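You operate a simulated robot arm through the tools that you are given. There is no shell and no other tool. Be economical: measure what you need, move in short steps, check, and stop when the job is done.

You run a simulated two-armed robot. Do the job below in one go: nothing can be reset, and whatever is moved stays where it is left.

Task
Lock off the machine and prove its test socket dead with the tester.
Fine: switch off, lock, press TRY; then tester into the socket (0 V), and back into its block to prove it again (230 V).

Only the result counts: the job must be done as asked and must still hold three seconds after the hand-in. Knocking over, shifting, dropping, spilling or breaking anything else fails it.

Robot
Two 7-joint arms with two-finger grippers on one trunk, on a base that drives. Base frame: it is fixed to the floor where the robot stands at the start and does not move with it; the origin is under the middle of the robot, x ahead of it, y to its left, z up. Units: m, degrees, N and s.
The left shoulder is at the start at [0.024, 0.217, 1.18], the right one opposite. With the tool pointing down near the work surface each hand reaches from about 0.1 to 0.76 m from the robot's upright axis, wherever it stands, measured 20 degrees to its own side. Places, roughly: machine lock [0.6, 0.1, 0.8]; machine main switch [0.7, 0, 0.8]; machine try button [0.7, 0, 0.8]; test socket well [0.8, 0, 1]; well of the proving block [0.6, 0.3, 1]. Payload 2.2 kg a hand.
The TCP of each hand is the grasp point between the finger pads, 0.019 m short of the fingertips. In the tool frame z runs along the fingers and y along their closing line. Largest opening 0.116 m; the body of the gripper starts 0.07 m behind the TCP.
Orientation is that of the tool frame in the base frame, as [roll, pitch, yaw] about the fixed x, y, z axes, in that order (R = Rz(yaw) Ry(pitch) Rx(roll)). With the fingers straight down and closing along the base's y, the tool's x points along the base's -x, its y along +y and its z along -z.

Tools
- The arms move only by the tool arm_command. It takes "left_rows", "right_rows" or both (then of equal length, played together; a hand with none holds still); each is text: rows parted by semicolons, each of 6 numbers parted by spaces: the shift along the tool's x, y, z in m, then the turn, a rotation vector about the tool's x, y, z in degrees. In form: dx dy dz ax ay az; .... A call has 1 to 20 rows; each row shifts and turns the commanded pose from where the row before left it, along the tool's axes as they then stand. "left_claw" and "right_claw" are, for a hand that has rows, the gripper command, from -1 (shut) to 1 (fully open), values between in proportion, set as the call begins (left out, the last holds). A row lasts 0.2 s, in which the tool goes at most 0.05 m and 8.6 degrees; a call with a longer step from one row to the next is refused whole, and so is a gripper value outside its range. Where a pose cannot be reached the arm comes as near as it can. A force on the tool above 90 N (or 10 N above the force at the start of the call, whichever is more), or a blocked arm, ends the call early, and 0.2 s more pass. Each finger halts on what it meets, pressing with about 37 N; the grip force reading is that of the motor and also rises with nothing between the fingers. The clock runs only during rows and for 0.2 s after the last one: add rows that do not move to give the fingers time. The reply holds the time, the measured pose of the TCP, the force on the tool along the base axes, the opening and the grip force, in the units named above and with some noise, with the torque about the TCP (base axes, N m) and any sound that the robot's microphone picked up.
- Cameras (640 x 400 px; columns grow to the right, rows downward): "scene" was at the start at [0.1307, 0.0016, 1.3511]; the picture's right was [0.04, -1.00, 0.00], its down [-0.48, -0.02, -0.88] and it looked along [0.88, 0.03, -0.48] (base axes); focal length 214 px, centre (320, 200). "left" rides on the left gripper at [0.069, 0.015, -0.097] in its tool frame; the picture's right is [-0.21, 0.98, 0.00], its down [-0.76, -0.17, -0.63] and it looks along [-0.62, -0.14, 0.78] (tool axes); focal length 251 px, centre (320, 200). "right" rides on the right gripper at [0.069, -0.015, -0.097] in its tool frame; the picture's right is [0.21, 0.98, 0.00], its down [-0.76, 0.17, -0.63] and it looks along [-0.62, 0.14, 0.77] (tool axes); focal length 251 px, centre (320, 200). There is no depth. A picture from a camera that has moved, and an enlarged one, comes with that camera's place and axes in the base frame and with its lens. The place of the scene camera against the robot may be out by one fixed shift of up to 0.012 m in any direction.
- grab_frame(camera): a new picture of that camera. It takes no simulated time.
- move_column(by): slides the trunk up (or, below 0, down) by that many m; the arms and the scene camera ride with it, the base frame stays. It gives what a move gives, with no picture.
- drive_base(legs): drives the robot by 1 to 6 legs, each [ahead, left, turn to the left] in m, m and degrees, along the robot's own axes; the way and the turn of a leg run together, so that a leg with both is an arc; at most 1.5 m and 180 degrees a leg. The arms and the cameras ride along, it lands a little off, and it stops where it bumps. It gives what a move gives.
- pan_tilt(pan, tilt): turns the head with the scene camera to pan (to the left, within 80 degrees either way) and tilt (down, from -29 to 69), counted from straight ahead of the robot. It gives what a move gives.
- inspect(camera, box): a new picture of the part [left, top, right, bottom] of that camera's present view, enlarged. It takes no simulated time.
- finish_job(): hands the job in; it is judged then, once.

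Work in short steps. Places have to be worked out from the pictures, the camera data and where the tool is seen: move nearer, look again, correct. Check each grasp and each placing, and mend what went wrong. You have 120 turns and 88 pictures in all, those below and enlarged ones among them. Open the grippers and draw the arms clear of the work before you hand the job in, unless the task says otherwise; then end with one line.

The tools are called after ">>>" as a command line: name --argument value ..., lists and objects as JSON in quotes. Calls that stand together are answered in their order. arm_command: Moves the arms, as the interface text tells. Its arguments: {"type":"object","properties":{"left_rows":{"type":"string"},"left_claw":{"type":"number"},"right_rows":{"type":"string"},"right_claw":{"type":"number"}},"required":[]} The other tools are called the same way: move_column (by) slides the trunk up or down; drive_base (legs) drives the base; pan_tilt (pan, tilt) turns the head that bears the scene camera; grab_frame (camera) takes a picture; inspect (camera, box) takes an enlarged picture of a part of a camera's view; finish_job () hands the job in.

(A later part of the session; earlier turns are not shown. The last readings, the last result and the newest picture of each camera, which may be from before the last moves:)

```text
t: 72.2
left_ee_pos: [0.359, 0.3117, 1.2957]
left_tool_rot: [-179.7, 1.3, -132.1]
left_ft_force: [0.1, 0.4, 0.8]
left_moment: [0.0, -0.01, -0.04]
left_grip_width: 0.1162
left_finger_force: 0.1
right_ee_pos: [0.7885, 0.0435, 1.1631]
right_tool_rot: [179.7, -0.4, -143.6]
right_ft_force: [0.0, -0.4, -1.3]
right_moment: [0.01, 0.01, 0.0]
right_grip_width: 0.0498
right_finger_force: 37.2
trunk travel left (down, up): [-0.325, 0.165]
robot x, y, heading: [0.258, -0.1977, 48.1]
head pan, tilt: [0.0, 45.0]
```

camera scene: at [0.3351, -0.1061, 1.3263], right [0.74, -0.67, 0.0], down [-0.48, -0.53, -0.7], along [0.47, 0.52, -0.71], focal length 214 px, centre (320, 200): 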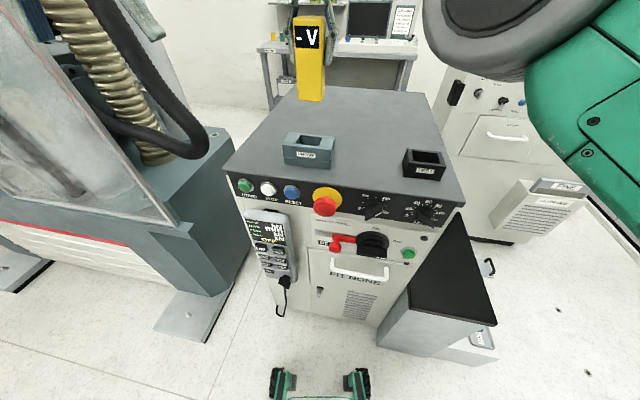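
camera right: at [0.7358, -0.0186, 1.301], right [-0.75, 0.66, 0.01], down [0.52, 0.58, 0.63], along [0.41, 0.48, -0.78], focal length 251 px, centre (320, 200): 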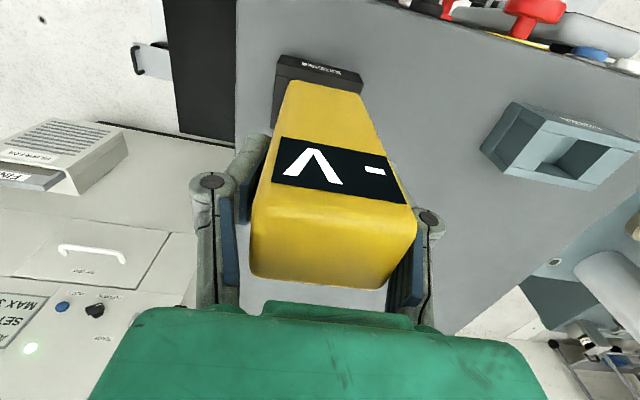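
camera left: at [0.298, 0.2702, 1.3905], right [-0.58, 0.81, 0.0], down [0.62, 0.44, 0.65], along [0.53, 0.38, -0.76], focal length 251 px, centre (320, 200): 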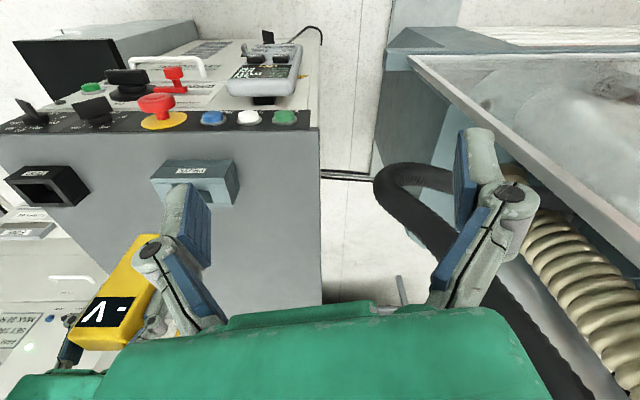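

The tester foot looks centred within a few mm. I fine-adjust (2 mm forward, 2.5 mm right) and lower slowly, watching forces.

>>> arm_command --right_rows "-0.002 -0.0025 0 0 0 0; 0 0 0.005 0 0 0; 0 0 0.005 0 0 0; 0 0 0.005 0 0 0; 0 0 0.003 0 0 0; 0 0 0 0 0 0"

>>> inspect --camera "scene" --box '[395, 120, 465, 170]'

```text
t: 73.5
left_ee_pos: [0.3584, 0.3112, 1.2951]
left_tool_rot: [-179.7, 1.4, -132.1]
left_ft_force: [0.2, 0.5, -0.2]
left_moment: [-0.01, 0.02, 0.0]
left_grip_width: 0.116
left_finger_force: 0.0
right_ee_pos: [0.7919, 0.0417, 1.1452]
right_tool_rot: [179.7, -0.4, -143.7]
right_ft_force: [0.8, -0.1, -2.3]
right_moment: [0.02, 0.01, 0.0]
right_grip_width: 0.0495
right_finger_force: 36.8
trunk travel left (down, up): [-0.325, 0.165]
robot x, y, heading: [0.2575, -0.1965, 47.8]
head pan, tilt: [0.0, 45.0]
```

```text
8.00 times, centred on (430, 145) of scene
camera zoom: at [0.3367, -0.1081, 1.3263], right [0.74, -0.67, 0.0], down [-0.48, -0.53, -0.7], along [0.47, 0.52, -0.71], focal length 1716 px, centre (-560, 640)
```

zoom: 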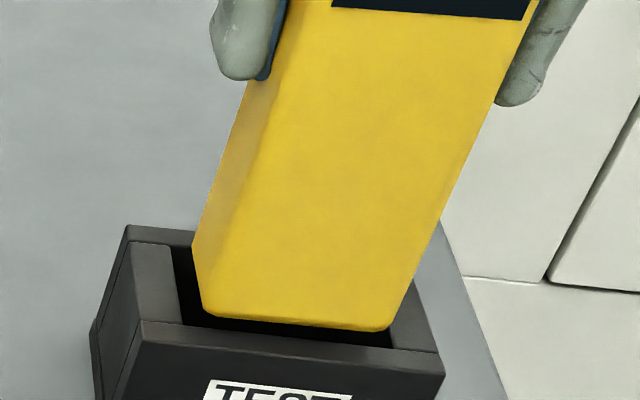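

The right edge is nearly touching and the left gap is larger: I shift 3 mm left, 2 mm back, then lower slowly.

>>> arm_command --right_rows "0.002 0.003 0 0 0 0; 0 0 0.004 0 0 0; 0 0 0.004 0 0 0; 0 0 0.004 0 0 0; 0 0 0 0 0 0"

>>> inspect --camera "scene" --box '[395, 120, 465, 170]'

```text
t: 74.8
left_ee_pos: [0.358, 0.3094, 1.2962]
left_tool_rot: [-179.7, 1.4, -132.0]
left_ft_force: [-0.1, 0.1, 0.9]
left_moment: [0.02, -0.02, -0.01]
left_grip_width: 0.1158
left_finger_force: 0.0
right_ee_pos: [0.7871, 0.0419, 1.1365]
right_tool_rot: [179.7, 0.0, -143.6]
right_ft_force: [7.1, -2.3, 35.2]
right_moment: [-0.64, -0.49, -0.05]
right_grip_width: 0.0498
right_finger_force: 37.1
trunk travel left (down, up): [-0.325, 0.165]
robot x, y, heading: [0.2585, -0.1939, 47.9]
head pan, tilt: [0.0, 45.0]
```

```text
8.00 times, centred on (430, 145) of scene
camera zoom: at [0.3335, -0.1111, 1.3271], right [0.74, -0.67, 0.0], down [-0.47, -0.52, -0.71], along [0.48, 0.52, -0.71], focal length 1716 px, centre (-560, 640)
```

zoom: 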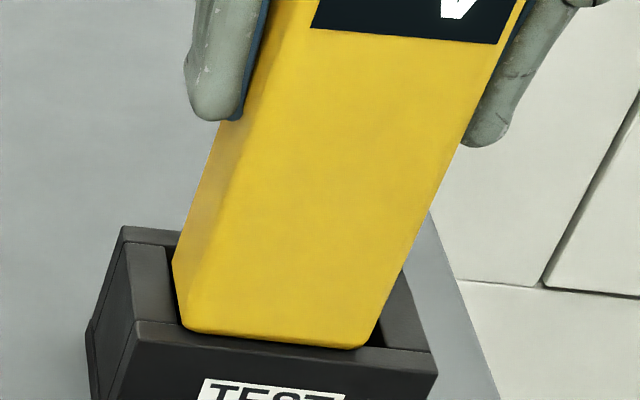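

It landed on the front rim (35 N); laterally it is centred now. I lift 8 mm, go 4 mm forward and try again.

>>> arm_command --right_rows "0 0 -0.008 0 0 0; -0.0035 0 0 0 0 0; 0 0 0 0 0 0; 0 0 0.004 0 0 0; 0 0 0 0 0 0"

>>> inspect --camera "scene" --box '[395, 120, 465, 170]'

```text
t: 76.0
left_ee_pos: [0.359, 0.312, 1.2956]
left_tool_rot: [-179.7, 1.4, -132.1]
left_ft_force: [-0.1, 0.2, 0.2]
left_moment: [0.03, -0.03, 0.02]
left_grip_width: 0.1157
left_finger_force: 0.2
right_ee_pos: [0.7912, 0.0452, 1.1381]
right_tool_rot: [179.7, -0.3, -143.6]
right_ft_force: [-0.6, 0.0, -2.7]
right_moment: [-0.01, 0.01, -0.01]
right_grip_width: 0.0496
right_finger_force: 37.2
trunk travel left (down, up): [-0.325, 0.165]
robot x, y, heading: [0.2602, -0.1967, 47.7]
head pan, tilt: [0.0, 45.0]
```

```text
8.00 times, centred on (430, 145) of scene
camera zoom: at [0.3365, -0.1079, 1.3263], right [0.74, -0.67, 0.0], down [-0.48, -0.53, -0.7], along [0.47, 0.52, -0.71], focal length 1716 px, centre (-560, 640)
```

zoom: 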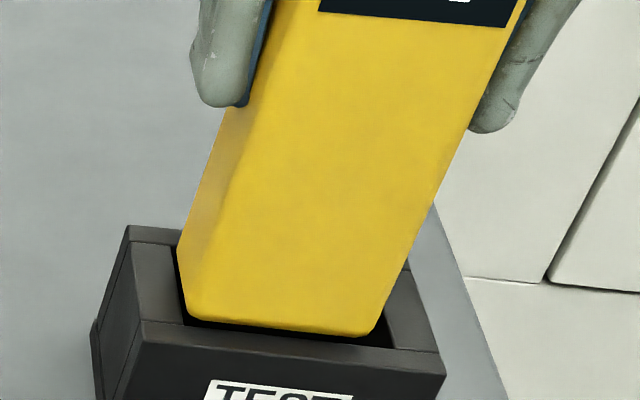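

No contact and a front gap visible. I shift 1.5 mm right and continue down in small steps.

>>> arm_command --right_rows "0 -0.0015 0 0 0 0; 0 0 0.004 0 0 0; 0 0 0.004 0 0 0; 0 0 0.004 0 0 0; 0 0 0 0 0 0"

>>> inspect --camera "scene" --box '[395, 120, 465, 170]'

```text
t: 77.2
left_ee_pos: [0.355, 0.3092, 1.2965]
left_tool_rot: [-179.7, 1.6, -132.1]
left_ft_force: [0.1, -0.2, 0.9]
left_moment: [0.0, -0.01, 0.0]
left_grip_width: 0.1161
left_finger_force: 0.0
right_ee_pos: [0.7911, 0.0441, 1.1364]
right_tool_rot: [179.6, 0.8, -143.6]
right_ft_force: [10.5, -2.8, 64.5]
right_moment: [-2.0, -0.31, 0.19]
right_grip_width: 0.0498
right_finger_force: 36.7
trunk travel left (down, up): [-0.325, 0.165]
robot x, y, heading: [0.2599, -0.1946, 47.8]
head pan, tilt: [0.0, 45.0]
```

```text
8.00 times, centred on (430, 145) of scene
camera zoom: at [0.3302, -0.1132, 1.3278], right [0.74, -0.67, 0.0], down [-0.47, -0.52, -0.71], along [0.48, 0.52, -0.71], focal length 1716 px, centre (-560, 640)
```

zoom: 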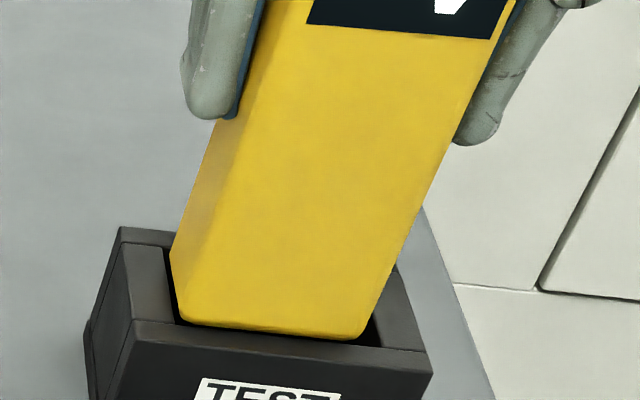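

It catches again at the same height (65 N). I lift 1 cm to relieve it and use the left hand camera as a second viewpoint.

>>> arm_command --right_rows "0 0 -0.006 0 0 0; 0 0 -0.006 0 0 0; 0 0 0 0 0 0; 0 0 0 0 0 0"

>>> inspect --camera "left" --box '[0, 140, 100, 240]'

>>> inspect --camera "scene" --box '[395, 120, 465, 170]'

```text
t: 78.2
left_ee_pos: [0.3583, 0.312, 1.2955]
left_tool_rot: [-179.7, 1.4, -132.1]
left_ft_force: [0.4, -0.1, 0.4]
left_moment: [0.0, 0.0, 0.0]
left_grip_width: 0.1162
left_finger_force: 0.1
right_ee_pos: [0.7895, 0.0436, 1.1363]
right_tool_rot: [179.8, -0.8, -143.6]
right_ft_force: [-1.1, -0.3, 0.8]
right_moment: [0.03, 0.05, 0.05]
right_grip_width: 0.0498
right_finger_force: 37.7
trunk travel left (down, up): [-0.325, 0.165]
robot x, y, heading: [0.2549, -0.1994, 47.6]
head pan, tilt: [0.0, 45.0]
```

```text
4.00 times, centred on (50, 190) of left
camera zoom: at [0.2983, 0.2702, 1.3902], right [-0.58, 0.81, 0.0], down [0.62, 0.44, 0.65], along [0.53, 0.38, -0.76], focal length 1006 px, centre (1400, 240)
```

zoom: 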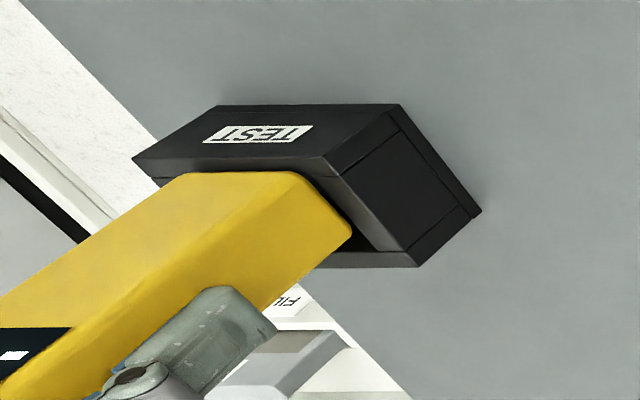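

```text
8.00 times, centred on (430, 145) of scene
camera zoom: at [0.3357, -0.1079, 1.3262], right [0.74, -0.67, 0.0], down [-0.48, -0.53, -0.7], along [0.47, 0.52, -0.71], focal length 1716 px, centre (-560, 640)
```

zoom: 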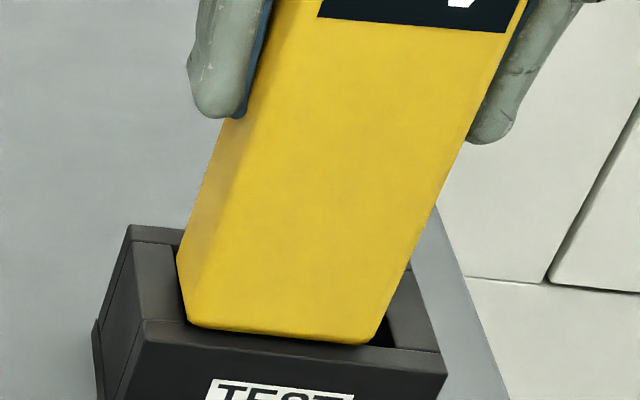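

From the left view the tester's front foot edge sits on the front plank with free room behind it. I lift, move 6 mm forward, and lower again.

>>> arm_command --right_rows "0 0 -0.006 0 0 0; -0.003 0 0 0 0 0; -0.003 0 0 0 0 0; 0 0 0 0 0 0; 0 0 0.004 0 0 0; 0 0 0.004 0 0 0; 0 0 0.003 0 0 0; 0 0 0 0 0 0"

>>> inspect --camera "left" --box '[0, 140, 100, 240]'

```text
t: 80.0
left_ee_pos: [0.3569, 0.312, 1.296]
left_tool_rot: [-179.7, 1.3, -132.0]
left_ft_force: [0.1, 0.1, 0.1]
left_moment: [0.01, 0.0, 0.01]
left_grip_width: 0.116
left_finger_force: 0.1
right_ee_pos: [0.797, 0.047, 1.1353]
right_tool_rot: [179.6, -0.1, -143.6]
right_ft_force: [2.6, -2.4, 16.5]
right_moment: [0.42, -0.12, -0.09]
right_grip_width: 0.0498
right_finger_force: 37.0
trunk travel left (down, up): [-0.325, 0.165]
robot x, y, heading: [0.2584, -0.198, 47.7]
head pan, tilt: [0.0, 45.0]
```

```text
4.00 times, centred on (50, 190) of left
camera zoom: at [0.2977, 0.2688, 1.3913], right [-0.58, 0.81, 0.0], down [0.62, 0.44, 0.65], along [0.53, 0.38, -0.76], focal length 1006 px, centre (1400, 240)
```

zoom: 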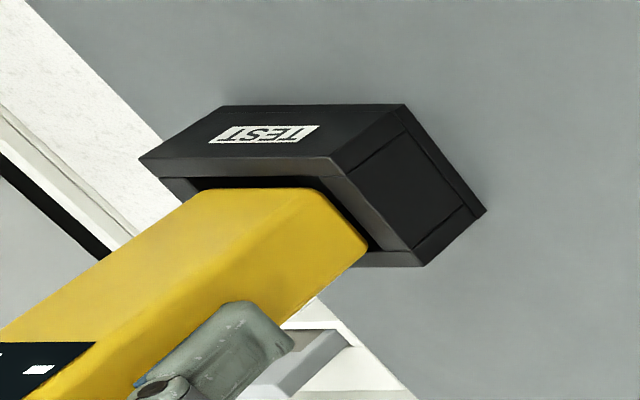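

Now there is a front gap and the moment indicates touching at the back-left. The middle lies ~3 mm back, 1 mm right; lift slightly, adjust and lower.

>>> arm_command --right_rows "0 0 -0.007 0 0 0; 0.003 -0.001 0 0 0 0; 0 0 0 0 0 0; 0 0 0.004 0 0 0; 0 0 0.004 0 0 0; 0 0 0.004 0 0 0; 0 0 0 0 0 0"

>>> inspect --camera "left" --box '[0, 140, 100, 240]'

```text
t: 81.5
left_ee_pos: [0.355, 0.3096, 1.2975]
left_tool_rot: [-179.7, 1.3, -132.1]
left_ft_force: [-0.4, 0.0, 0.1]
left_moment: [-0.01, -0.02, -0.03]
left_grip_width: 0.1163
left_finger_force: 0.1
right_ee_pos: [0.7934, 0.0449, 1.1356]
right_tool_rot: [179.6, 0.5, -143.6]
right_ft_force: [5.7, -2.0, 55.0]
right_moment: [-1.77, -0.2, 0.09]
right_grip_width: 0.0499
right_finger_force: 37.4
trunk travel left (down, up): [-0.325, 0.165]
robot x, y, heading: [0.2588, -0.1975, 47.6]
head pan, tilt: [0.0, 45.0]
```

```text
4.00 times, centred on (50, 190) of left
camera zoom: at [0.2951, 0.268, 1.392], right [-0.58, 0.81, 0.0], down [0.62, 0.44, 0.65], along [0.53, 0.38, -0.76], focal length 1006 px, centre (1400, 240)
```

zoom: 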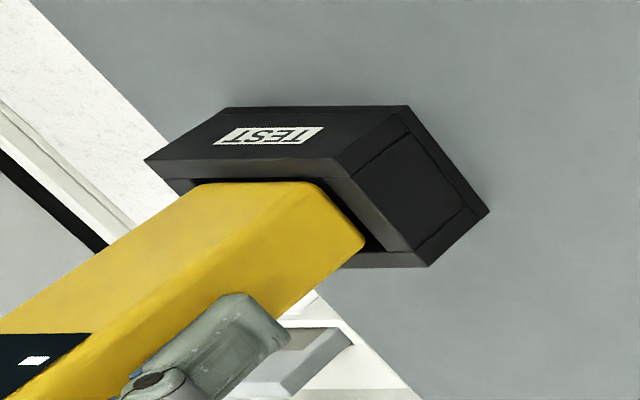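

Front-right contact this time. I relieve to just above the rim and zoom closely from the scene camera.

>>> arm_command --right_rows "0 0 -0.007 0 0 0; 0 0 0 0 0 0; 0 0 0 0 0 0"

>>> inspect --camera "scene" --box '[410, 135, 454, 170]'

>>> inspect --camera "left" --box '[30, 165, 110, 215]'

```text
t: 82.3
left_ee_pos: [0.3571, 0.3113, 1.2948]
left_tool_rot: [-179.6, 1.4, -132.1]
left_ft_force: [0.6, -0.8, 0.8]
left_moment: [0.0, -0.02, -0.02]
left_grip_width: 0.1159
left_finger_force: 0.0
right_ee_pos: [0.7951, 0.0437, 1.1352]
right_tool_rot: [179.7, -0.3, -143.6]
right_ft_force: [5.4, 1.2, 18.2]
right_moment: [0.68, -0.25, -0.11]
right_grip_width: 0.0499
right_finger_force: 37.0
trunk travel left (down, up): [-0.325, 0.165]
robot x, y, heading: [0.2606, -0.1964, 47.7]
head pan, tilt: [0.0, 45.0]
```

```text
11.43 times, centred on (432, 152) of scene
camera zoom: at [0.3348, -0.1091, 1.3265], right [0.74, -0.67, 0.0], down [-0.48, -0.53, -0.71], along [0.47, 0.52, -0.71], focal length 2451 px, centre (-960, 743)
```

zoom: 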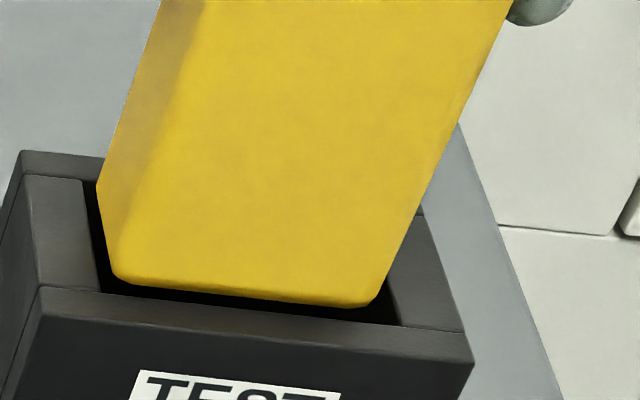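

```text
8.00 times, centred on (70, 190) of left
camera zoom: at [0.298, 0.2696, 1.3907], right [-0.58, 0.81, 0.0], down [0.62, 0.44, 0.65], along [0.53, 0.38, -0.76], focal length 2012 px, centre (2320, 280)
```

zoom: 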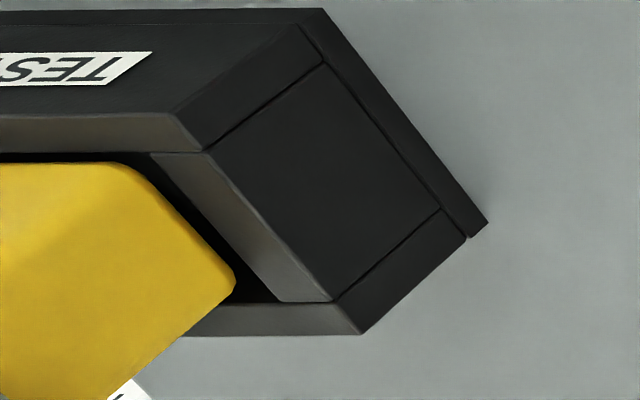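

Both views show the visible rounded edge ~3 mm above the true foot; correcting for that, the tester is touching at front and left. I go 4 mm forward and 2 mm right.

>>> arm_command --right_rows "0 0 -0.005 0 0 0; -0.004 -0.002 0 0 0 0; 0 0 0 0 0 0; 0 0 0 0 0 0; 0 0 0.004 0 0 0; 0 0 0.003 0 0 0; 0 0 0.003 0 0 0; 0 0 0 0 0 0"

>>> inspect --camera "scene" --box '[410, 135, 454, 170]'

```text
t: 84.2
left_ee_pos: [0.3589, 0.3117, 1.2954]
left_tool_rot: [-179.7, 1.4, -132.1]
left_ft_force: [0.0, 0.1, 0.0]
left_moment: [-0.03, 0.0, 0.02]
left_grip_width: 0.1161
left_finger_force: 0.1
right_ee_pos: [0.7999, 0.0463, 1.1298]
right_tool_rot: [179.7, -0.4, -143.5]
right_ft_force: [-0.4, -0.8, -1.9]
right_moment: [0.01, 0.03, -0.02]
right_grip_width: 0.0498
right_finger_force: 37.2
trunk travel left (down, up): [-0.325, 0.165]
robot x, y, heading: [0.2598, -0.1958, 47.7]
head pan, tilt: [0.0, 45.0]
```

```text
11.43 times, centred on (432, 152) of scene
camera zoom: at [0.3367, -0.1079, 1.3263], right [0.74, -0.67, 0.0], down [-0.48, -0.53, -0.7], along [0.47, 0.52, -0.71], focal length 2451 px, centre (-960, 743)
```

zoom: 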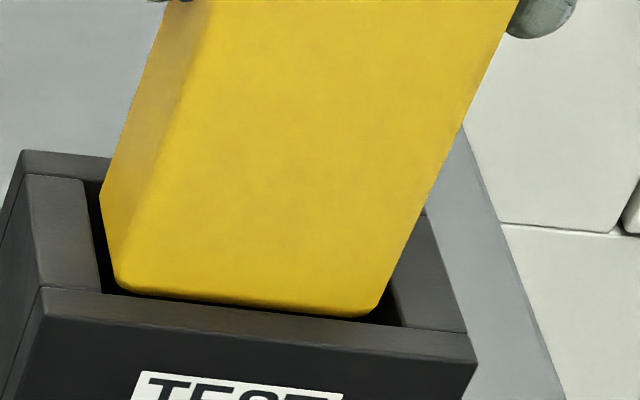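

It's past the rim with no force. I continue down gently until it seats.

>>> arm_command --right_rows "0 0 0.003 0 0 0; 0 0 0.003 0 0 0; 0 0 0.003 0 0 0; 0 0 0 0 0 0"

>>> inspect --camera "scene" --box '[395, 90, 495, 170]'

```text
t: 85.2
left_ee_pos: [0.3591, 0.3111, 1.2956]
left_tool_rot: [-179.7, 1.2, -132.1]
left_ft_force: [-0.6, 0.5, -0.1]
left_moment: [-0.01, 0.0, -0.04]
left_grip_width: 0.1159
left_finger_force: 0.1
right_ee_pos: [0.7997, 0.046, 1.121]
right_tool_rot: [179.7, -0.4, -143.6]
right_ft_force: [0.1, 0.2, -2.6]
right_moment: [0.02, -0.06, 0.01]
right_grip_width: 0.0495
right_finger_force: 36.7
trunk travel left (down, up): [-0.325, 0.165]
robot x, y, heading: [0.2582, -0.1974, 47.8]
head pan, tilt: [0.0, 45.0]
```

```text
5.00 times, centred on (445, 130) of scene
camera zoom: at [0.3367, -0.108, 1.3263], right [0.74, -0.67, 0.0], down [-0.48, -0.53, -0.7], along [0.47, 0.52, -0.71], focal length 1072 px, centre (-305, 550)
```

zoom: 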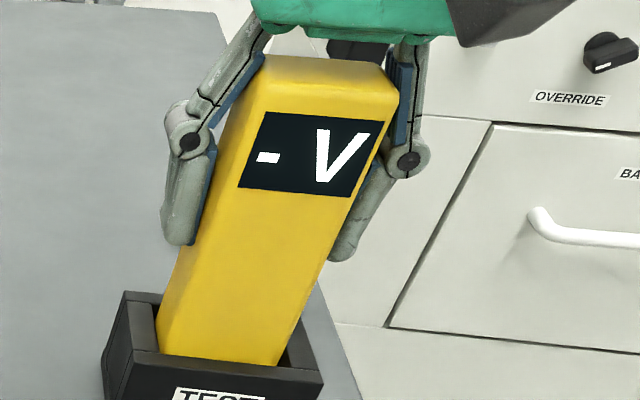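

Sliding in freely; display still "- V". Further down.

>>> arm_command --right_rows "0 0 0.003 0 0 0; 0 0 0.003 0 0 0; 0 0 0.003 0 0 0; 0 0 0.002 0 0 0; 0 0 0 0 0 0; 0 0 0 0 0 0"

>>> inspect --camera "scene" --box '[395, 90, 495, 170]'

```text
t: 86.5
left_ee_pos: [0.3598, 0.3116, 1.295]
left_tool_rot: [-179.7, 1.2, -132.0]
left_ft_force: [-0.6, -0.9, 0.1]
left_moment: [0.01, 0.04, 0.01]
left_grip_width: 0.1161
left_finger_force: 0.0
right_ee_pos: [0.7997, 0.0451, 1.1098]
right_tool_rot: [179.8, -0.4, -143.6]
right_ft_force: [0.3, 0.0, -2.5]
right_moment: [0.0, -0.03, 0.02]
right_grip_width: 0.0498
right_finger_force: 37.3
trunk travel left (down, up): [-0.325, 0.165]
robot x, y, heading: [0.258, -0.2018, 47.9]
head pan, tilt: [0.0, 45.0]
```

```text
5.00 times, centred on (445, 130) of scene
camera zoom: at [0.3368, -0.1079, 1.3263], right [0.74, -0.67, 0.0], down [-0.48, -0.53, -0.7], along [0.47, 0.52, -0.71], focal length 1072 px, centre (-305, 550)
```

zoom: 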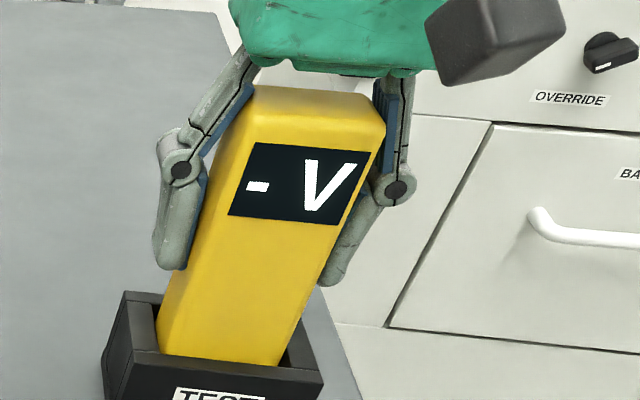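

Still free and "- V"; another 1.2 cm in small steps.

>>> arm_command --right_rows "0 0 0.003 0 0 0; 0 0 0.003 0 0 0; 0 0 0.003 0 0 0; 0 0 0.003 0 0 0; 0 0 0 0 0 0; 0 0 0 0 0 0"

>>> inspect --camera "scene" --box '[395, 90, 495, 170]'

```text
t: 88.0
left_ee_pos: [0.3566, 0.3111, 1.2965]
left_tool_rot: [-179.7, 1.4, -132.0]
left_ft_force: [0.4, 0.2, -0.1]
left_moment: [0.01, -0.01, 0.03]
left_grip_width: 0.1163
left_finger_force: 0.0
right_ee_pos: [0.7991, 0.0452, 1.1017]
right_tool_rot: [179.6, 0.1, -143.6]
right_ft_force: [6.6, -0.3, 33.0]
right_moment: [-0.5, -1.27, 0.02]
right_grip_width: 0.0499
right_finger_force: 37.0
trunk travel left (down, up): [-0.325, 0.165]
robot x, y, heading: [0.2521, -0.2011, 48.0]
head pan, tilt: [0.0, 45.0]
```

```text
5.00 times, centred on (445, 130) of scene
camera zoom: at [0.3331, -0.1104, 1.3271], right [0.74, -0.67, 0.0], down [-0.47, -0.52, -0.71], along [0.48, 0.52, -0.71], focal length 1072 px, centre (-305, 550)
```

zoom: 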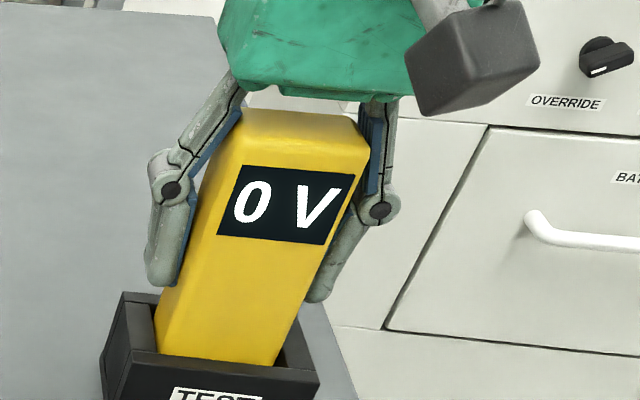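

It seats and reads 0 V. I hold briefly, then lift straight out to about z 1.21.

>>> arm_command --right_rows "0 0 -0.003 0 0 0; 0 0 0 0 0 0; 0 0 0 0 0 0; 0 0 0 0 0 0; 0 0 -0.006 0 0 0; 0 0 -0.008 0 0 0; 0 0 -0.01 0 0 0; 0 0 -0.015 0 0 0; 0 0 -0.02 0 0 0; 0 0 -0.02 0 0 0; 0 0 -0.02 0 0 0; 0 0 -0.008 0 0 0; 0 0 0 0 0 0"

>>> grab_frame --camera "scene"

```text
t: 90.8
left_ee_pos: [0.3581, 0.3125, 1.2959]
left_tool_rot: [-179.7, 1.1, -132.1]
left_ft_force: [-0.1, 0.7, -0.2]
left_moment: [-0.01, -0.01, 0.01]
left_grip_width: 0.1162
left_finger_force: 0.1
right_ee_pos: [0.8006, 0.0467, 1.209]
right_tool_rot: [179.7, -0.3, -143.5]
right_ft_force: [-0.2, 0.1, -2.0]
right_moment: [0.01, 0.01, 0.01]
right_grip_width: 0.0498
right_finger_force: 36.9
trunk travel left (down, up): [-0.325, 0.165]
robot x, y, heading: [0.2578, -0.1982, 47.9]
head pan, tilt: [0.0, 45.0]
```

```text
14 pictures are left
camera scene: at [0.3368, -0.1079, 1.3263], right [0.74, -0.67, 0.0], down [-0.48, -0.53, -0.7], along [0.47, 0.52, -0.71], focal length 214 px, centre (320, 200)
```

scene: 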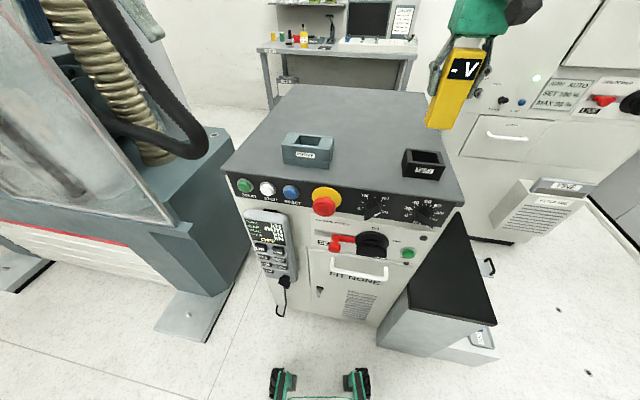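

Tester is out cleanly. I carry it back over the prove block, targeting the recorded grasp position [0.6306, 0.2575].

>>> arm_command --right_rows "0.001 0.01 0 0 0 0; 0.001 0.02 0 0 0 0; 0.001 0.03 0 0 0 0; 0.001 0.03 0 0 0 0; 0.001 0.03 0 0 0 0; 0.001 0.03 0 0 0 0; 0.001 0.03 0 0 0 0; 0.001 0.03 0 0 0 0; 0.001 0.03 0 0 0 0; 0.001 0.0206 0 0 0 0; 0.0013 0.01 0 0 0 0; 0 0 0 0 0 0; 0 0 0 0 0 0"

>>> arm_command --right_rows "0 0 0 0 0 0; 0 0 0 0 0 0"

```text
t: 93.5
left_ee_pos: [0.3601, 0.3124, 1.2939]
left_tool_rot: [-179.7, 1.3, -132.1]
left_ft_force: [0.3, -1.0, 0.1]
left_moment: [-0.04, -0.01, 0.03]
left_grip_width: 0.1161
left_finger_force: 0.1
right_ee_pos: [0.6484, 0.2548, 1.2151]
right_tool_rot: [178.4, -0.9, -145.4]
right_ft_force: [-0.5, 0.6, -2.8]
right_moment: [0.03, -0.03, 0.0]
right_grip_width: 0.0499
right_finger_force: 37.0
trunk travel left (down, up): [-0.325, 0.165]
robot x, y, heading: [0.2572, -0.1989, 47.7]
head pan, tilt: [0.0, 45.0]
```

```text
t: 94.2
left_ee_pos: [0.3589, 0.3122, 1.2961]
left_tool_rot: [-179.6, 1.3, -132.1]
left_ft_force: [-0.1, 0.1, 0.0]
left_moment: [-0.01, -0.04, -0.03]
left_grip_width: 0.1161
left_finger_force: 0.0
right_ee_pos: [0.6499, 0.2546, 1.2139]
right_tool_rot: [178.4, -0.9, -145.4]
right_ft_force: [0.2, 0.0, -2.8]
right_moment: [-0.01, -0.01, -0.01]
right_grip_width: 0.0498
right_finger_force: 36.8
trunk travel left (down, up): [-0.325, 0.165]
robot x, y, heading: [0.256, -0.1977, 47.9]
head pan, tilt: [0.0, 45.0]
```

The arm is slightly beyond its comfortable range up here; I lower to about 1.17 where it was reachable before, then check.

>>> arm_command --right_rows "0 0 0.01 0 0 0; 0 0 0.01 0 0 0; 0 0 0.01 0 0 0; 0 0 0.01 0 0 0; 0 0 0 0 0 0; 0 0 0 0 0 0"

>>> inspect --camera "scene" --box '[270, 100, 354, 160]'

```text
t: 95.5
left_ee_pos: [0.358, 0.3118, 1.2946]
left_tool_rot: [-179.7, 1.4, -132.1]
left_ft_force: [-0.7, -0.3, -0.3]
left_moment: [0.0, -0.01, -0.02]
left_grip_width: 0.1158
left_finger_force: 0.0
right_ee_pos: [0.6492, 0.2537, 1.1699]
right_tool_rot: [178.4, -1.7, -145.4]
right_ft_force: [0.9, 0.0, -2.7]
right_moment: [0.06, -0.02, 0.03]
right_grip_width: 0.0497
right_finger_force: 36.9
trunk travel left (down, up): [-0.325, 0.165]
robot x, y, heading: [0.2592, -0.1956, 47.8]
head pan, tilt: [0.0, 45.0]
```

```text
6.67 times, centred on (312, 130) of scene
camera zoom: at [0.3356, -0.1062, 1.3262], right [0.74, -0.67, 0.0], down [-0.48, -0.53, -0.7], along [0.47, 0.52, -0.71], focal length 1430 px, centre (373, 667)
```

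zoom: 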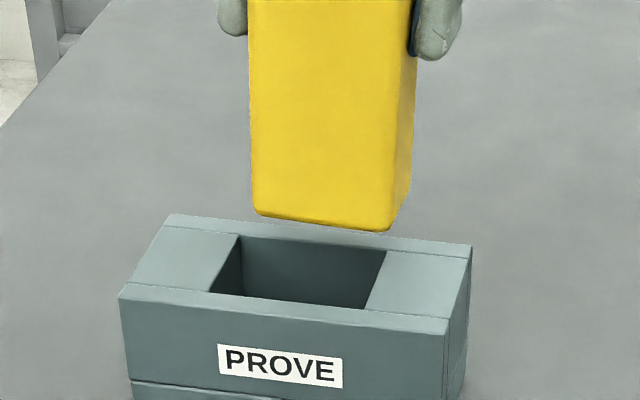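

The hand is 19 mm off and slightly tilted (a reach clip). I correct position and orientation to match the recorded grasp.

>>> arm_command --right_rows "0.0065 0.007 -0.005 0.65 -0.65 -0.9; 0.0066 0.0067 0 0.65 -0.65 -0.9; 0 0 0 0 0 0; 0 0 0 0 0 0"

>>> arm_command --right_rows "0 0 0 0 0 0; 0 0 0 0 0 0"

```text
t: 96.8
left_ee_pos: [0.3567, 0.3079, 1.2972]
left_tool_rot: [-179.7, 1.6, -132.1]
left_ft_force: [-0.3, -0.5, 0.6]
left_moment: [-0.01, -0.01, 0.01]
left_grip_width: 0.1159
left_finger_force: 0.0
right_ee_pos: [0.6344, 0.2518, 1.1572]
right_tool_rot: [-179.7, -1.9, -144.1]
right_ft_force: [-0.2, -0.5, -2.6]
right_moment: [0.04, -0.04, 0.0]
right_grip_width: 0.0497
right_finger_force: 37.3
trunk travel left (down, up): [-0.325, 0.165]
robot x, y, heading: [0.258, -0.1976, 47.7]
head pan, tilt: [0.0, 45.0]
stopped in row 4 (right hand): the arm was blocked; the commanded pose is now the measured one
```

```text
t: 97.3
left_ee_pos: [0.3556, 0.3084, 1.2973]
left_tool_rot: [-179.9, 1.6, -132.1]
left_ft_force: [0.2, 0.6, -1.1]
left_moment: [0.01, 0.01, 0.03]
left_grip_width: 0.116
left_finger_force: 0.2
right_ee_pos: [0.6334, 0.2542, 1.1598]
right_tool_rot: [-179.9, -1.7, -144.1]
right_ft_force: [0.1, 0.1, -2.8]
right_moment: [0.04, -0.02, 0.0]
right_grip_width: 0.0497
right_finger_force: 36.6
trunk travel left (down, up): [-0.325, 0.165]
robot x, y, heading: [0.2558, -0.1964, 48.0]
head pan, tilt: [0.0, 45.0]
```

The arm reports being blocked somewhere. I look at the overall scene.

>>> grab_frame --camera "scene"

>>> grab_frame --camera "left"

```text
12 pictures are left
camera scene: at [0.3354, -0.1065, 1.3263], right [0.74, -0.67, 0.0], down [-0.48, -0.53, -0.7], along [0.47, 0.52, -0.71], focal length 214 px, centre (320, 200)
```

scene: 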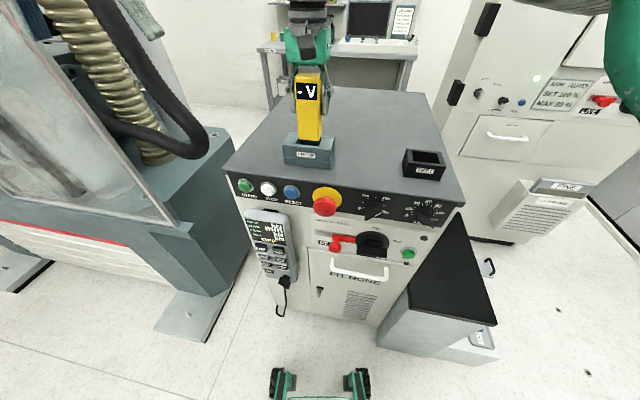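

```text
11 pictures are left
camera left: at [0.2965, 0.2657, 1.3922], right [-0.58, 0.81, 0.0], down [0.62, 0.44, 0.65], along [0.53, 0.38, -0.76], focal length 251 px, centre (320, 200)
```

left: 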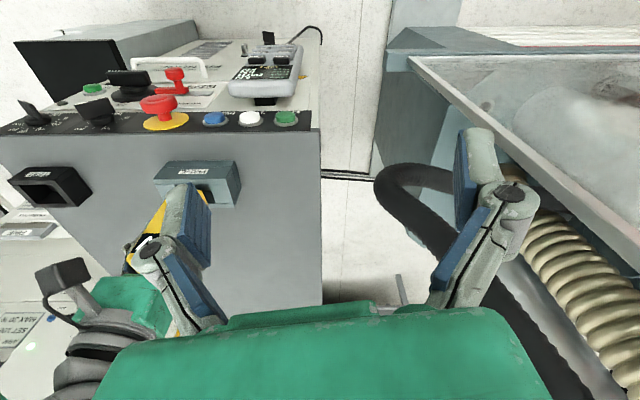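

To rule out interference between the arms, I draw the left hand back 8 cm and lift the right hand a bit.

>>> arm_command --left_rows "0.02 0 0 0 0 0; 0.02 0 0 0 0 0; 0.02 0 0 0 0 0; 0.02 0 0 0 0 0; 0 0 0 0 0 0; 0 0 0 0 0 0" --right_rows "0 0 -0.006 0 0 0; 0 0 -0.006 0 0 0; 0 0 0 0 0 0; 0 0 0 0 0 0; 0 0 0 0 0 0; 0 0 0 0 0 0"

>>> arm_command --right_rows "0 0 0 -0.3 -1.3 0; 0 0 0 0 0 0; 0 0 0 0 0 0"

```text
t: 98.8
left_ee_pos: [0.3021, 0.2493, 1.2948]
left_tool_rot: [-179.8, 1.4, -132.2]
left_ft_force: [-0.8, 0.2, 0.0]
left_moment: [-0.01, -0.01, 0.0]
left_grip_width: 0.1162
left_finger_force: 0.0
right_ee_pos: [0.6386, 0.2534, 1.1736]
right_tool_rot: [179.9, -1.7, -144.4]
right_ft_force: [0.2, 0.4, -2.2]
right_moment: [-0.01, -0.02, -0.01]
right_grip_width: 0.0499
right_finger_force: 36.1
trunk travel left (down, up): [-0.325, 0.165]
robot x, y, heading: [0.255, -0.2009, 47.7]
head pan, tilt: [0.0, 45.0]
```

```text
t: 99.5
left_ee_pos: [0.3029, 0.2491, 1.2945]
left_tool_rot: [-179.9, 1.5, -132.2]
left_ft_force: [0.0, -0.1, -0.4]
left_moment: [0.02, 0.02, 0.02]
left_grip_width: 0.1162
left_finger_force: 0.0
right_ee_pos: [0.6385, 0.252, 1.1674]
right_tool_rot: [179.7, -1.1, -144.5]
right_ft_force: [0.1, -0.1, -2.9]
right_moment: [0.02, -0.02, -0.02]
right_grip_width: 0.0498
right_finger_force: 37.0
trunk travel left (down, up): [-0.325, 0.165]
robot x, y, heading: [0.2572, -0.2004, 47.5]
head pan, tilt: [0.0, 45.0]
```

Closer. One more correction of position (8 mm) and tilt.

>>> arm_command --right_rows "0.0032 0.0091 -0.004 0 -0.7 -0.9; 0 0 0 0 0 0; 0 0 0 0 0 0; 0 0 0 0 0 0"

>>> arm_command --right_rows "0 0 0 0 0 0; 0 0 0 0 0 0"

```text
t: 100.5
left_ee_pos: [0.3022, 0.2488, 1.2942]
left_tool_rot: [-179.8, 1.4, -132.1]
left_ft_force: [0.3, 0.7, 0.1]
left_moment: [0.0, -0.01, 0.04]
left_grip_width: 0.1161
left_finger_force: 0.1
right_ee_pos: [0.6393, 0.2569, 1.1778]
right_tool_rot: [178.8, -0.2, -144.2]
right_ft_force: [-0.1, 0.9, -2.2]
right_moment: [-0.01, -0.01, -0.01]
right_grip_width: 0.0497
right_finger_force: 37.1
trunk travel left (down, up): [-0.325, 0.165]
robot x, y, heading: [0.2545, -0.2, 47.8]
head pan, tilt: [0.0, 45.0]
```

```text
t: 101.2
left_ee_pos: [0.3019, 0.25, 1.2956]
left_tool_rot: [-179.7, 1.4, -132.1]
left_ft_force: [0.1, -0.4, 0.0]
left_moment: [-0.02, 0.0, 0.0]
left_grip_width: 0.116
left_finger_force: 0.1
right_ee_pos: [0.64, 0.2553, 1.1784]
right_tool_rot: [178.9, -0.3, -144.3]
right_ft_force: [-0.7, -0.8, -2.8]
right_moment: [0.02, -0.06, -0.03]
right_grip_width: 0.0493
right_finger_force: 37.0
trunk travel left (down, up): [-0.325, 0.165]
robot x, y, heading: [0.2577, -0.198, 47.8]
head pan, tilt: [0.0, 45.0]
```

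The arm is at its left limit here; I turn the base 6° left to give it room (tester foot is 2 cm above the rim).

>>> drive_base --legs '[[0, 0, 6]]'

>>> arm_command --right_rows "0 0 0 0 0 3; 0 0 0 0 0 3; 0 0 0 0 0 0; 0 0 0 0 0 0"

>>> arm_command --right_rows "0 0 0 0 0 0; 0 0 0 0 0 0"

```text
t: 102.1
left_ee_pos: [0.2575, 0.2504, 1.2938]
left_tool_rot: [-180.0, 1.4, -126.1]
left_ft_force: [0.4, -0.5, -0.1]
left_moment: [0.04, -0.01, -0.02]
left_grip_width: 0.1161
left_finger_force: 0.2
right_ee_pos: [0.5911, 0.2929, 1.1738]
right_tool_rot: [179.2, -0.5, -138.1]
right_ft_force: [-0.7, 0.0, -2.0]
right_moment: [0.01, -0.01, 0.01]
right_grip_width: 0.0499
right_finger_force: 37.1
trunk travel left (down, up): [-0.325, 0.165]
robot x, y, heading: [0.2576, -0.2, 53.9]
head pan, tilt: [0.0, 45.0]
```

```text
t: 103.1
left_ee_pos: [0.259, 0.2428, 1.2977]
left_tool_rot: [179.8, 1.6, -126.1]
left_ft_force: [1.2, 0.8, -0.1]
left_moment: [0.01, -0.01, -0.01]
left_grip_width: 0.1158
left_finger_force: 0.0
right_ee_pos: [0.5994, 0.2875, 1.178]
right_tool_rot: [178.6, -0.8, -144.8]
right_ft_force: [0.4, -0.3, -2.3]
right_moment: [0.04, -0.01, 0.0]
right_grip_width: 0.0496
right_finger_force: 36.7
trunk travel left (down, up): [-0.325, 0.165]
robot x, y, heading: [0.2567, -0.199, 53.7]
head pan, tilt: [0.0, 45.0]
```

```text
t: 103.7
left_ee_pos: [0.2557, 0.2448, 1.2967]
left_tool_rot: [180.0, 1.6, -126.0]
left_ft_force: [-0.7, 0.6, 0.0]
left_moment: [0.0, -0.02, -0.01]
left_grip_width: 0.1162
left_finger_force: 0.1
right_ee_pos: [0.5976, 0.2891, 1.1783]
right_tool_rot: [178.6, -0.7, -144.9]
right_ft_force: [-0.3, -0.8, -2.1]
right_moment: [-0.02, -0.05, -0.03]
right_grip_width: 0.0497
right_finger_force: 36.7
trunk travel left (down, up): [-0.325, 0.165]
robot x, y, heading: [0.2594, -0.1954, 53.9]
head pan, tilt: [0.0, 45.0]
```

Now there is room. I move to the recorded grasp location and squared orientation.

>>> arm_command --right_rows "-0.0022 -0.011 0 0.5 -0.15 -0.6; -0.0022 -0.011 0 0.5 -0.15 -0.6; -0.0022 -0.011 0 0 0 0; -0.0022 -0.011 0 0 0 0; 0 0 0 0 0 0; 0 0 0 0 0 0"

>>> arm_command --right_rows "0 0 0 0 0 0; 0 0 0 0 0 0"

>>> inspect --camera "scene" --box '[290, 90, 400, 170]'

```text
t: 105.1
left_ee_pos: [0.2555, 0.2459, 1.2971]
left_tool_rot: [180.0, 1.5, -126.1]
left_ft_force: [0.5, -0.1, 1.1]
left_moment: [0.02, -0.04, -0.03]
left_grip_width: 0.1163
left_finger_force: 0.0
right_ee_pos: [0.6231, 0.2596, 1.1767]
right_tool_rot: [179.9, -0.1, -142.8]
right_ft_force: [-0.3, -0.6, -2.4]
right_moment: [-0.04, -0.01, -0.01]
right_grip_width: 0.0496
right_finger_force: 36.5
trunk travel left (down, up): [-0.325, 0.165]
robot x, y, heading: [0.2594, -0.1953, 53.8]
head pan, tilt: [0.0, 45.0]
```

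```text
t: 105.7
left_ee_pos: [0.2566, 0.2449, 1.2966]
left_tool_rot: [-180.0, 1.6, -126.0]
left_ft_force: [0.9, -0.8, 0.1]
left_moment: [-0.04, 0.05, 0.01]
left_grip_width: 0.1161
left_finger_force: 0.2
right_ee_pos: [0.6229, 0.2587, 1.1769]
right_tool_rot: [180.0, -0.1, -142.9]
right_ft_force: [0.5, 0.1, -2.2]
right_moment: [0.04, 0.0, 0.01]
right_grip_width: 0.0496
right_finger_force: 37.2
trunk travel left (down, up): [-0.325, 0.165]
robot x, y, heading: [0.2588, -0.1958, 53.8]
head pan, tilt: [0.0, 45.0]
```

```text
5.00 times, centred on (345, 130) of scene
camera zoom: at [0.325, -0.0987, 1.3263], right [0.81, -0.59, 0.0], down [-0.42, -0.57, -0.7], along [0.42, 0.57, -0.71], focal length 1072 px, centre (195, 550)
```

zoom: 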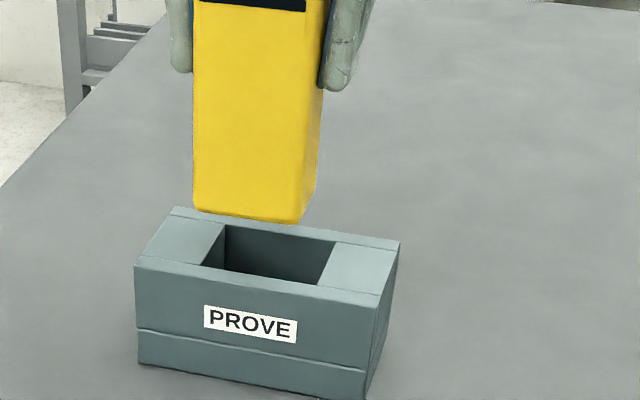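

Another 5 mm forward and 6 mm right, then lower to just above the rim.

>>> arm_command --right_rows "-0.0025 -0.003 0 0 0 0.7; -0.0026 -0.003 0 0 0 0; 0 0 0.008 0 0 0; 0 0 0.008 0 0 0; 0 0 0.006 0 0 0; 0 0 0 0 0 0; 0 0 0 0 0 0"

>>> inspect --camera "scene" --box '[305, 115, 375, 165]'

```text
t: 107.3
left_ee_pos: [0.2557, 0.245, 1.2964]
left_tool_rot: [-179.9, 1.6, -126.1]
left_ft_force: [-0.2, -0.2, 0.7]
left_moment: [0.0, 0.01, 0.01]
left_grip_width: 0.1161
left_finger_force: 0.1
right_ee_pos: [0.6301, 0.2584, 1.1535]
right_tool_rot: [-180.0, -0.1, -143.6]
right_ft_force: [-0.5, -0.3, -1.6]
right_moment: [0.0, 0.01, 0.0]
right_grip_width: 0.0499
right_finger_force: 36.9
trunk travel left (down, up): [-0.325, 0.165]
robot x, y, heading: [0.2568, -0.1988, 53.9]
head pan, tilt: [0.0, 45.0]
```

```text
8.00 times, centred on (340, 140) of scene
camera zoom: at [0.3251, -0.0987, 1.3263], right [0.81, -0.59, 0.0], down [-0.42, -0.57, -0.7], along [0.42, 0.57, -0.71], focal length 1716 px, centre (160, 680)
```

zoom: 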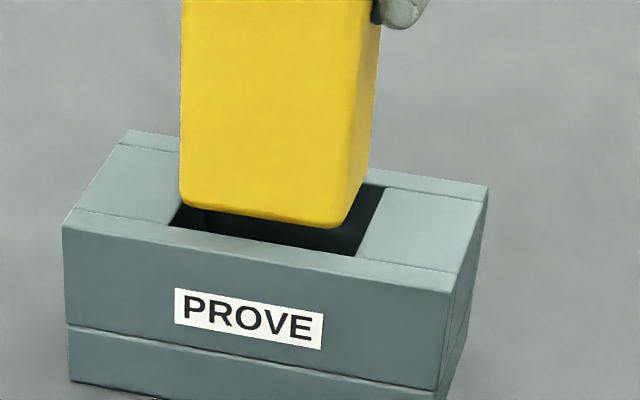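

Position matches the recorded pose ([0.630, 0.258]). I lower in small steps.

>>> arm_command --right_rows "0 0 0.003 0 0 0; 0 0 0.003 0 0 0; 0 0 0.003 0 0 0; 0 0 0.003 0 0 0; 0 0 0 0 0 0; 0 0 0 0 0 0"

>>> inspect --camera "scene" --box '[305, 115, 375, 165]'

```text
t: 108.7
left_ee_pos: [0.2569, 0.2452, 1.2963]
left_tool_rot: [179.9, 1.6, -126.1]
left_ft_force: [0.5, -0.1, -0.4]
left_moment: [-0.02, 0.0, 0.0]
left_grip_width: 0.1158
left_finger_force: 0.1
right_ee_pos: [0.6318, 0.2566, 1.1425]
right_tool_rot: [179.9, -0.1, -143.6]
right_ft_force: [0.0, -0.5, -2.3]
right_moment: [0.01, 0.02, -0.02]
right_grip_width: 0.0498
right_finger_force: 36.6
trunk travel left (down, up): [-0.325, 0.165]
robot x, y, heading: [0.2564, -0.1959, 54.0]
head pan, tilt: [0.0, 45.0]
```

```text
8.00 times, centred on (340, 140) of scene
camera zoom: at [0.3251, -0.0987, 1.3263], right [0.81, -0.59, 0.0], down [-0.42, -0.57, -0.7], along [0.42, 0.57, -0.71], focal length 1716 px, centre (160, 680)
```

zoom: 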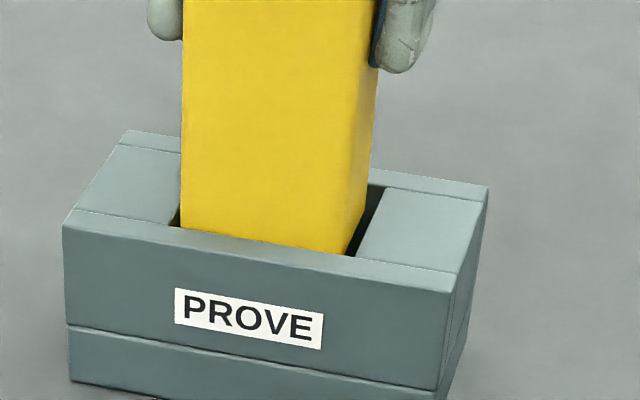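

It has entered the well. I continue to seat it.

>>> arm_command --right_rows "0 0 0.004 0 0 0; 0 0 0.004 0 0 0; 0 0 0.004 0 0 0; 0 0 0.004 0 0 0; 0 0 0.003 0 0 0; 0 0 0 0 0 0; 0 0 0 0 0 0"

>>> inspect --camera "scene" --box '[290, 70, 410, 165]'

```text
t: 110.3
left_ee_pos: [0.2557, 0.2456, 1.2969]
left_tool_rot: [180.0, 1.6, -126.1]
left_ft_force: [-0.3, -0.3, 0.6]
left_moment: [-0.03, 0.02, -0.03]
left_grip_width: 0.116
left_finger_force: 0.0
right_ee_pos: [0.6317, 0.2575, 1.1234]
right_tool_rot: [179.9, -0.2, -143.9]
right_ft_force: [-0.2, -0.2, -2.6]
right_moment: [0.0, -0.03, -0.01]
right_grip_width: 0.05
right_finger_force: 36.9
trunk travel left (down, up): [-0.325, 0.165]
robot x, y, heading: [0.2554, -0.1954, 53.8]
head pan, tilt: [0.0, 45.0]
```

```text
4.21 times, centred on (350, 118) of scene
camera zoom: at [0.3251, -0.0986, 1.3263], right [0.81, -0.59, 0.0], down [-0.42, -0.57, -0.7], along [0.42, 0.57, -0.71], focal length 903 px, centre (194, 547)
```

zoom: 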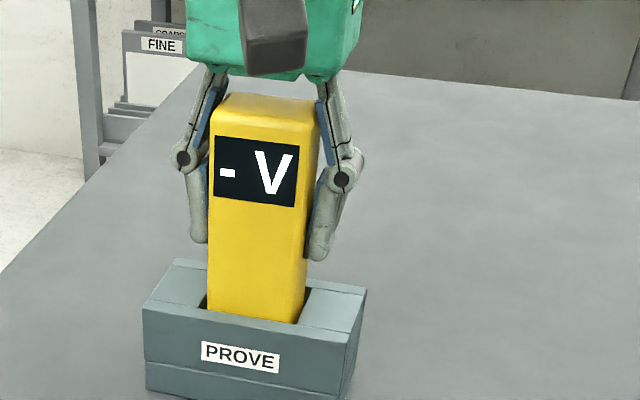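

Not seated yet (the tester slid up a little in the grip earlier); I lower further.

>>> arm_command --right_rows "0 0 0.003 0 0 0; 0 0 0.003 0 0 0; 0 0 0.003 0 0 0; 0 0 0.002 0 0 0; 0 0 0 0 0 0; 0 0 0 0 0 0"

>>> inspect --camera "scene" --box '[290, 70, 410, 165]'

```text
t: 111.7
left_ee_pos: [0.2539, 0.2435, 1.2976]
left_tool_rot: [180.0, 1.6, -126.1]
left_ft_force: [-0.7, 0.1, 1.0]
left_moment: [0.0, -0.01, -0.02]
left_grip_width: 0.1159
left_finger_force: 0.0
right_ee_pos: [0.6316, 0.257, 1.1174]
right_tool_rot: [179.7, 0.4, -143.7]
right_ft_force: [1.0, 5.8, 37.0]
right_moment: [-0.52, -0.42, 0.03]
right_grip_width: 0.0496
right_finger_force: 36.6
trunk travel left (down, up): [-0.325, 0.165]
robot x, y, heading: [0.2586, -0.1994, 53.9]
head pan, tilt: [0.0, 45.0]
```

```text
4.21 times, centred on (350, 118) of scene
camera zoom: at [0.3207, -0.1017, 1.3272], right [0.81, -0.59, 0.0], down [-0.41, -0.57, -0.71], along [0.42, 0.57, -0.71], focal length 903 px, centre (194, 547)
```

zoom: 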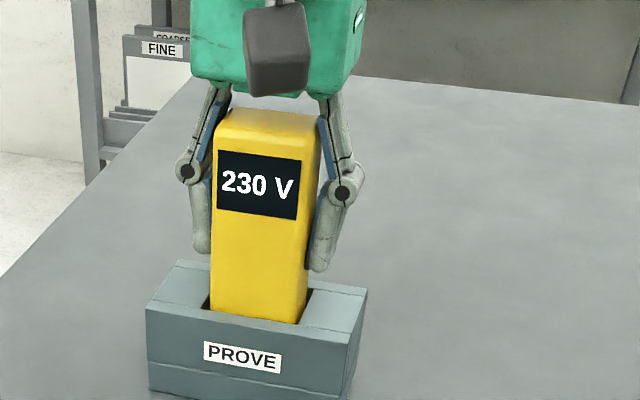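

230 V shown, seated. I relieve the press by a few mm, open the fingers, and rise straight up.

>>> arm_command --right_rows "0 0 -0.003 0 0 0; 0 0 0 0 0 0; 0 0 0 0 0 0"

>>> arm_command --right_rows "0 0 0 0 0 0; 0 0 0 0 0 0; 0 0 0 0 0 0; 0 0 0 0 0 0" --right_claw 0.7

>>> inspect --camera "scene" --box '[290, 70, 410, 165]'

```text
t: 112.5
left_ee_pos: [0.2542, 0.2447, 1.2976]
left_tool_rot: [-180.0, 1.6, -126.2]
left_ft_force: [-0.1, 0.1, 0.2]
left_moment: [-0.02, 0.02, 0.01]
left_grip_width: 0.116
left_finger_force: 0.1
right_ee_pos: [0.6316, 0.2561, 1.1174]
right_tool_rot: [179.8, 0.1, -143.9]
right_ft_force: [2.3, 7.4, 33.8]
right_moment: [0.14, -0.78, 0.13]
right_grip_width: 0.0498
right_finger_force: 37.5
trunk travel left (down, up): [-0.325, 0.165]
robot x, y, heading: [0.2596, -0.1973, 53.9]
head pan, tilt: [0.0, 45.0]
```

```text
t: 113.5
left_ee_pos: [0.255, 0.2453, 1.2967]
left_tool_rot: [-180.0, 1.6, -126.1]
left_ft_force: [-0.5, 0.6, -1.5]
left_moment: [0.0, -0.01, -0.03]
left_grip_width: 0.1158
left_finger_force: 0.1
right_ee_pos: [0.6335, 0.2556, 1.1136]
right_tool_rot: [179.8, -0.4, -144.1]
right_ft_force: [0.7, 0.4, 0.4]
right_moment: [0.05, -0.01, -0.02]
right_grip_width: 0.0987
right_finger_force: 0.0
trunk travel left (down, up): [-0.325, 0.165]
robot x, y, heading: [0.2593, -0.195, 53.6]
head pan, tilt: [0.0, 45.0]
```

```text
4.21 times, centred on (350, 118) of scene
camera zoom: at [0.3247, -0.0988, 1.3263], right [0.81, -0.59, 0.0], down [-0.42, -0.57, -0.7], along [0.42, 0.57, -0.71], focal length 903 px, centre (194, 547)
```

zoom: 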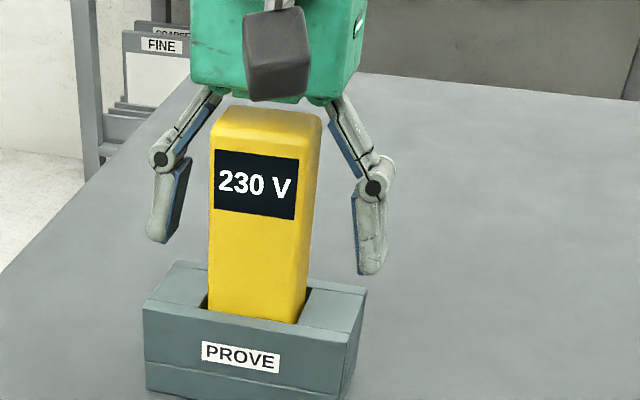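

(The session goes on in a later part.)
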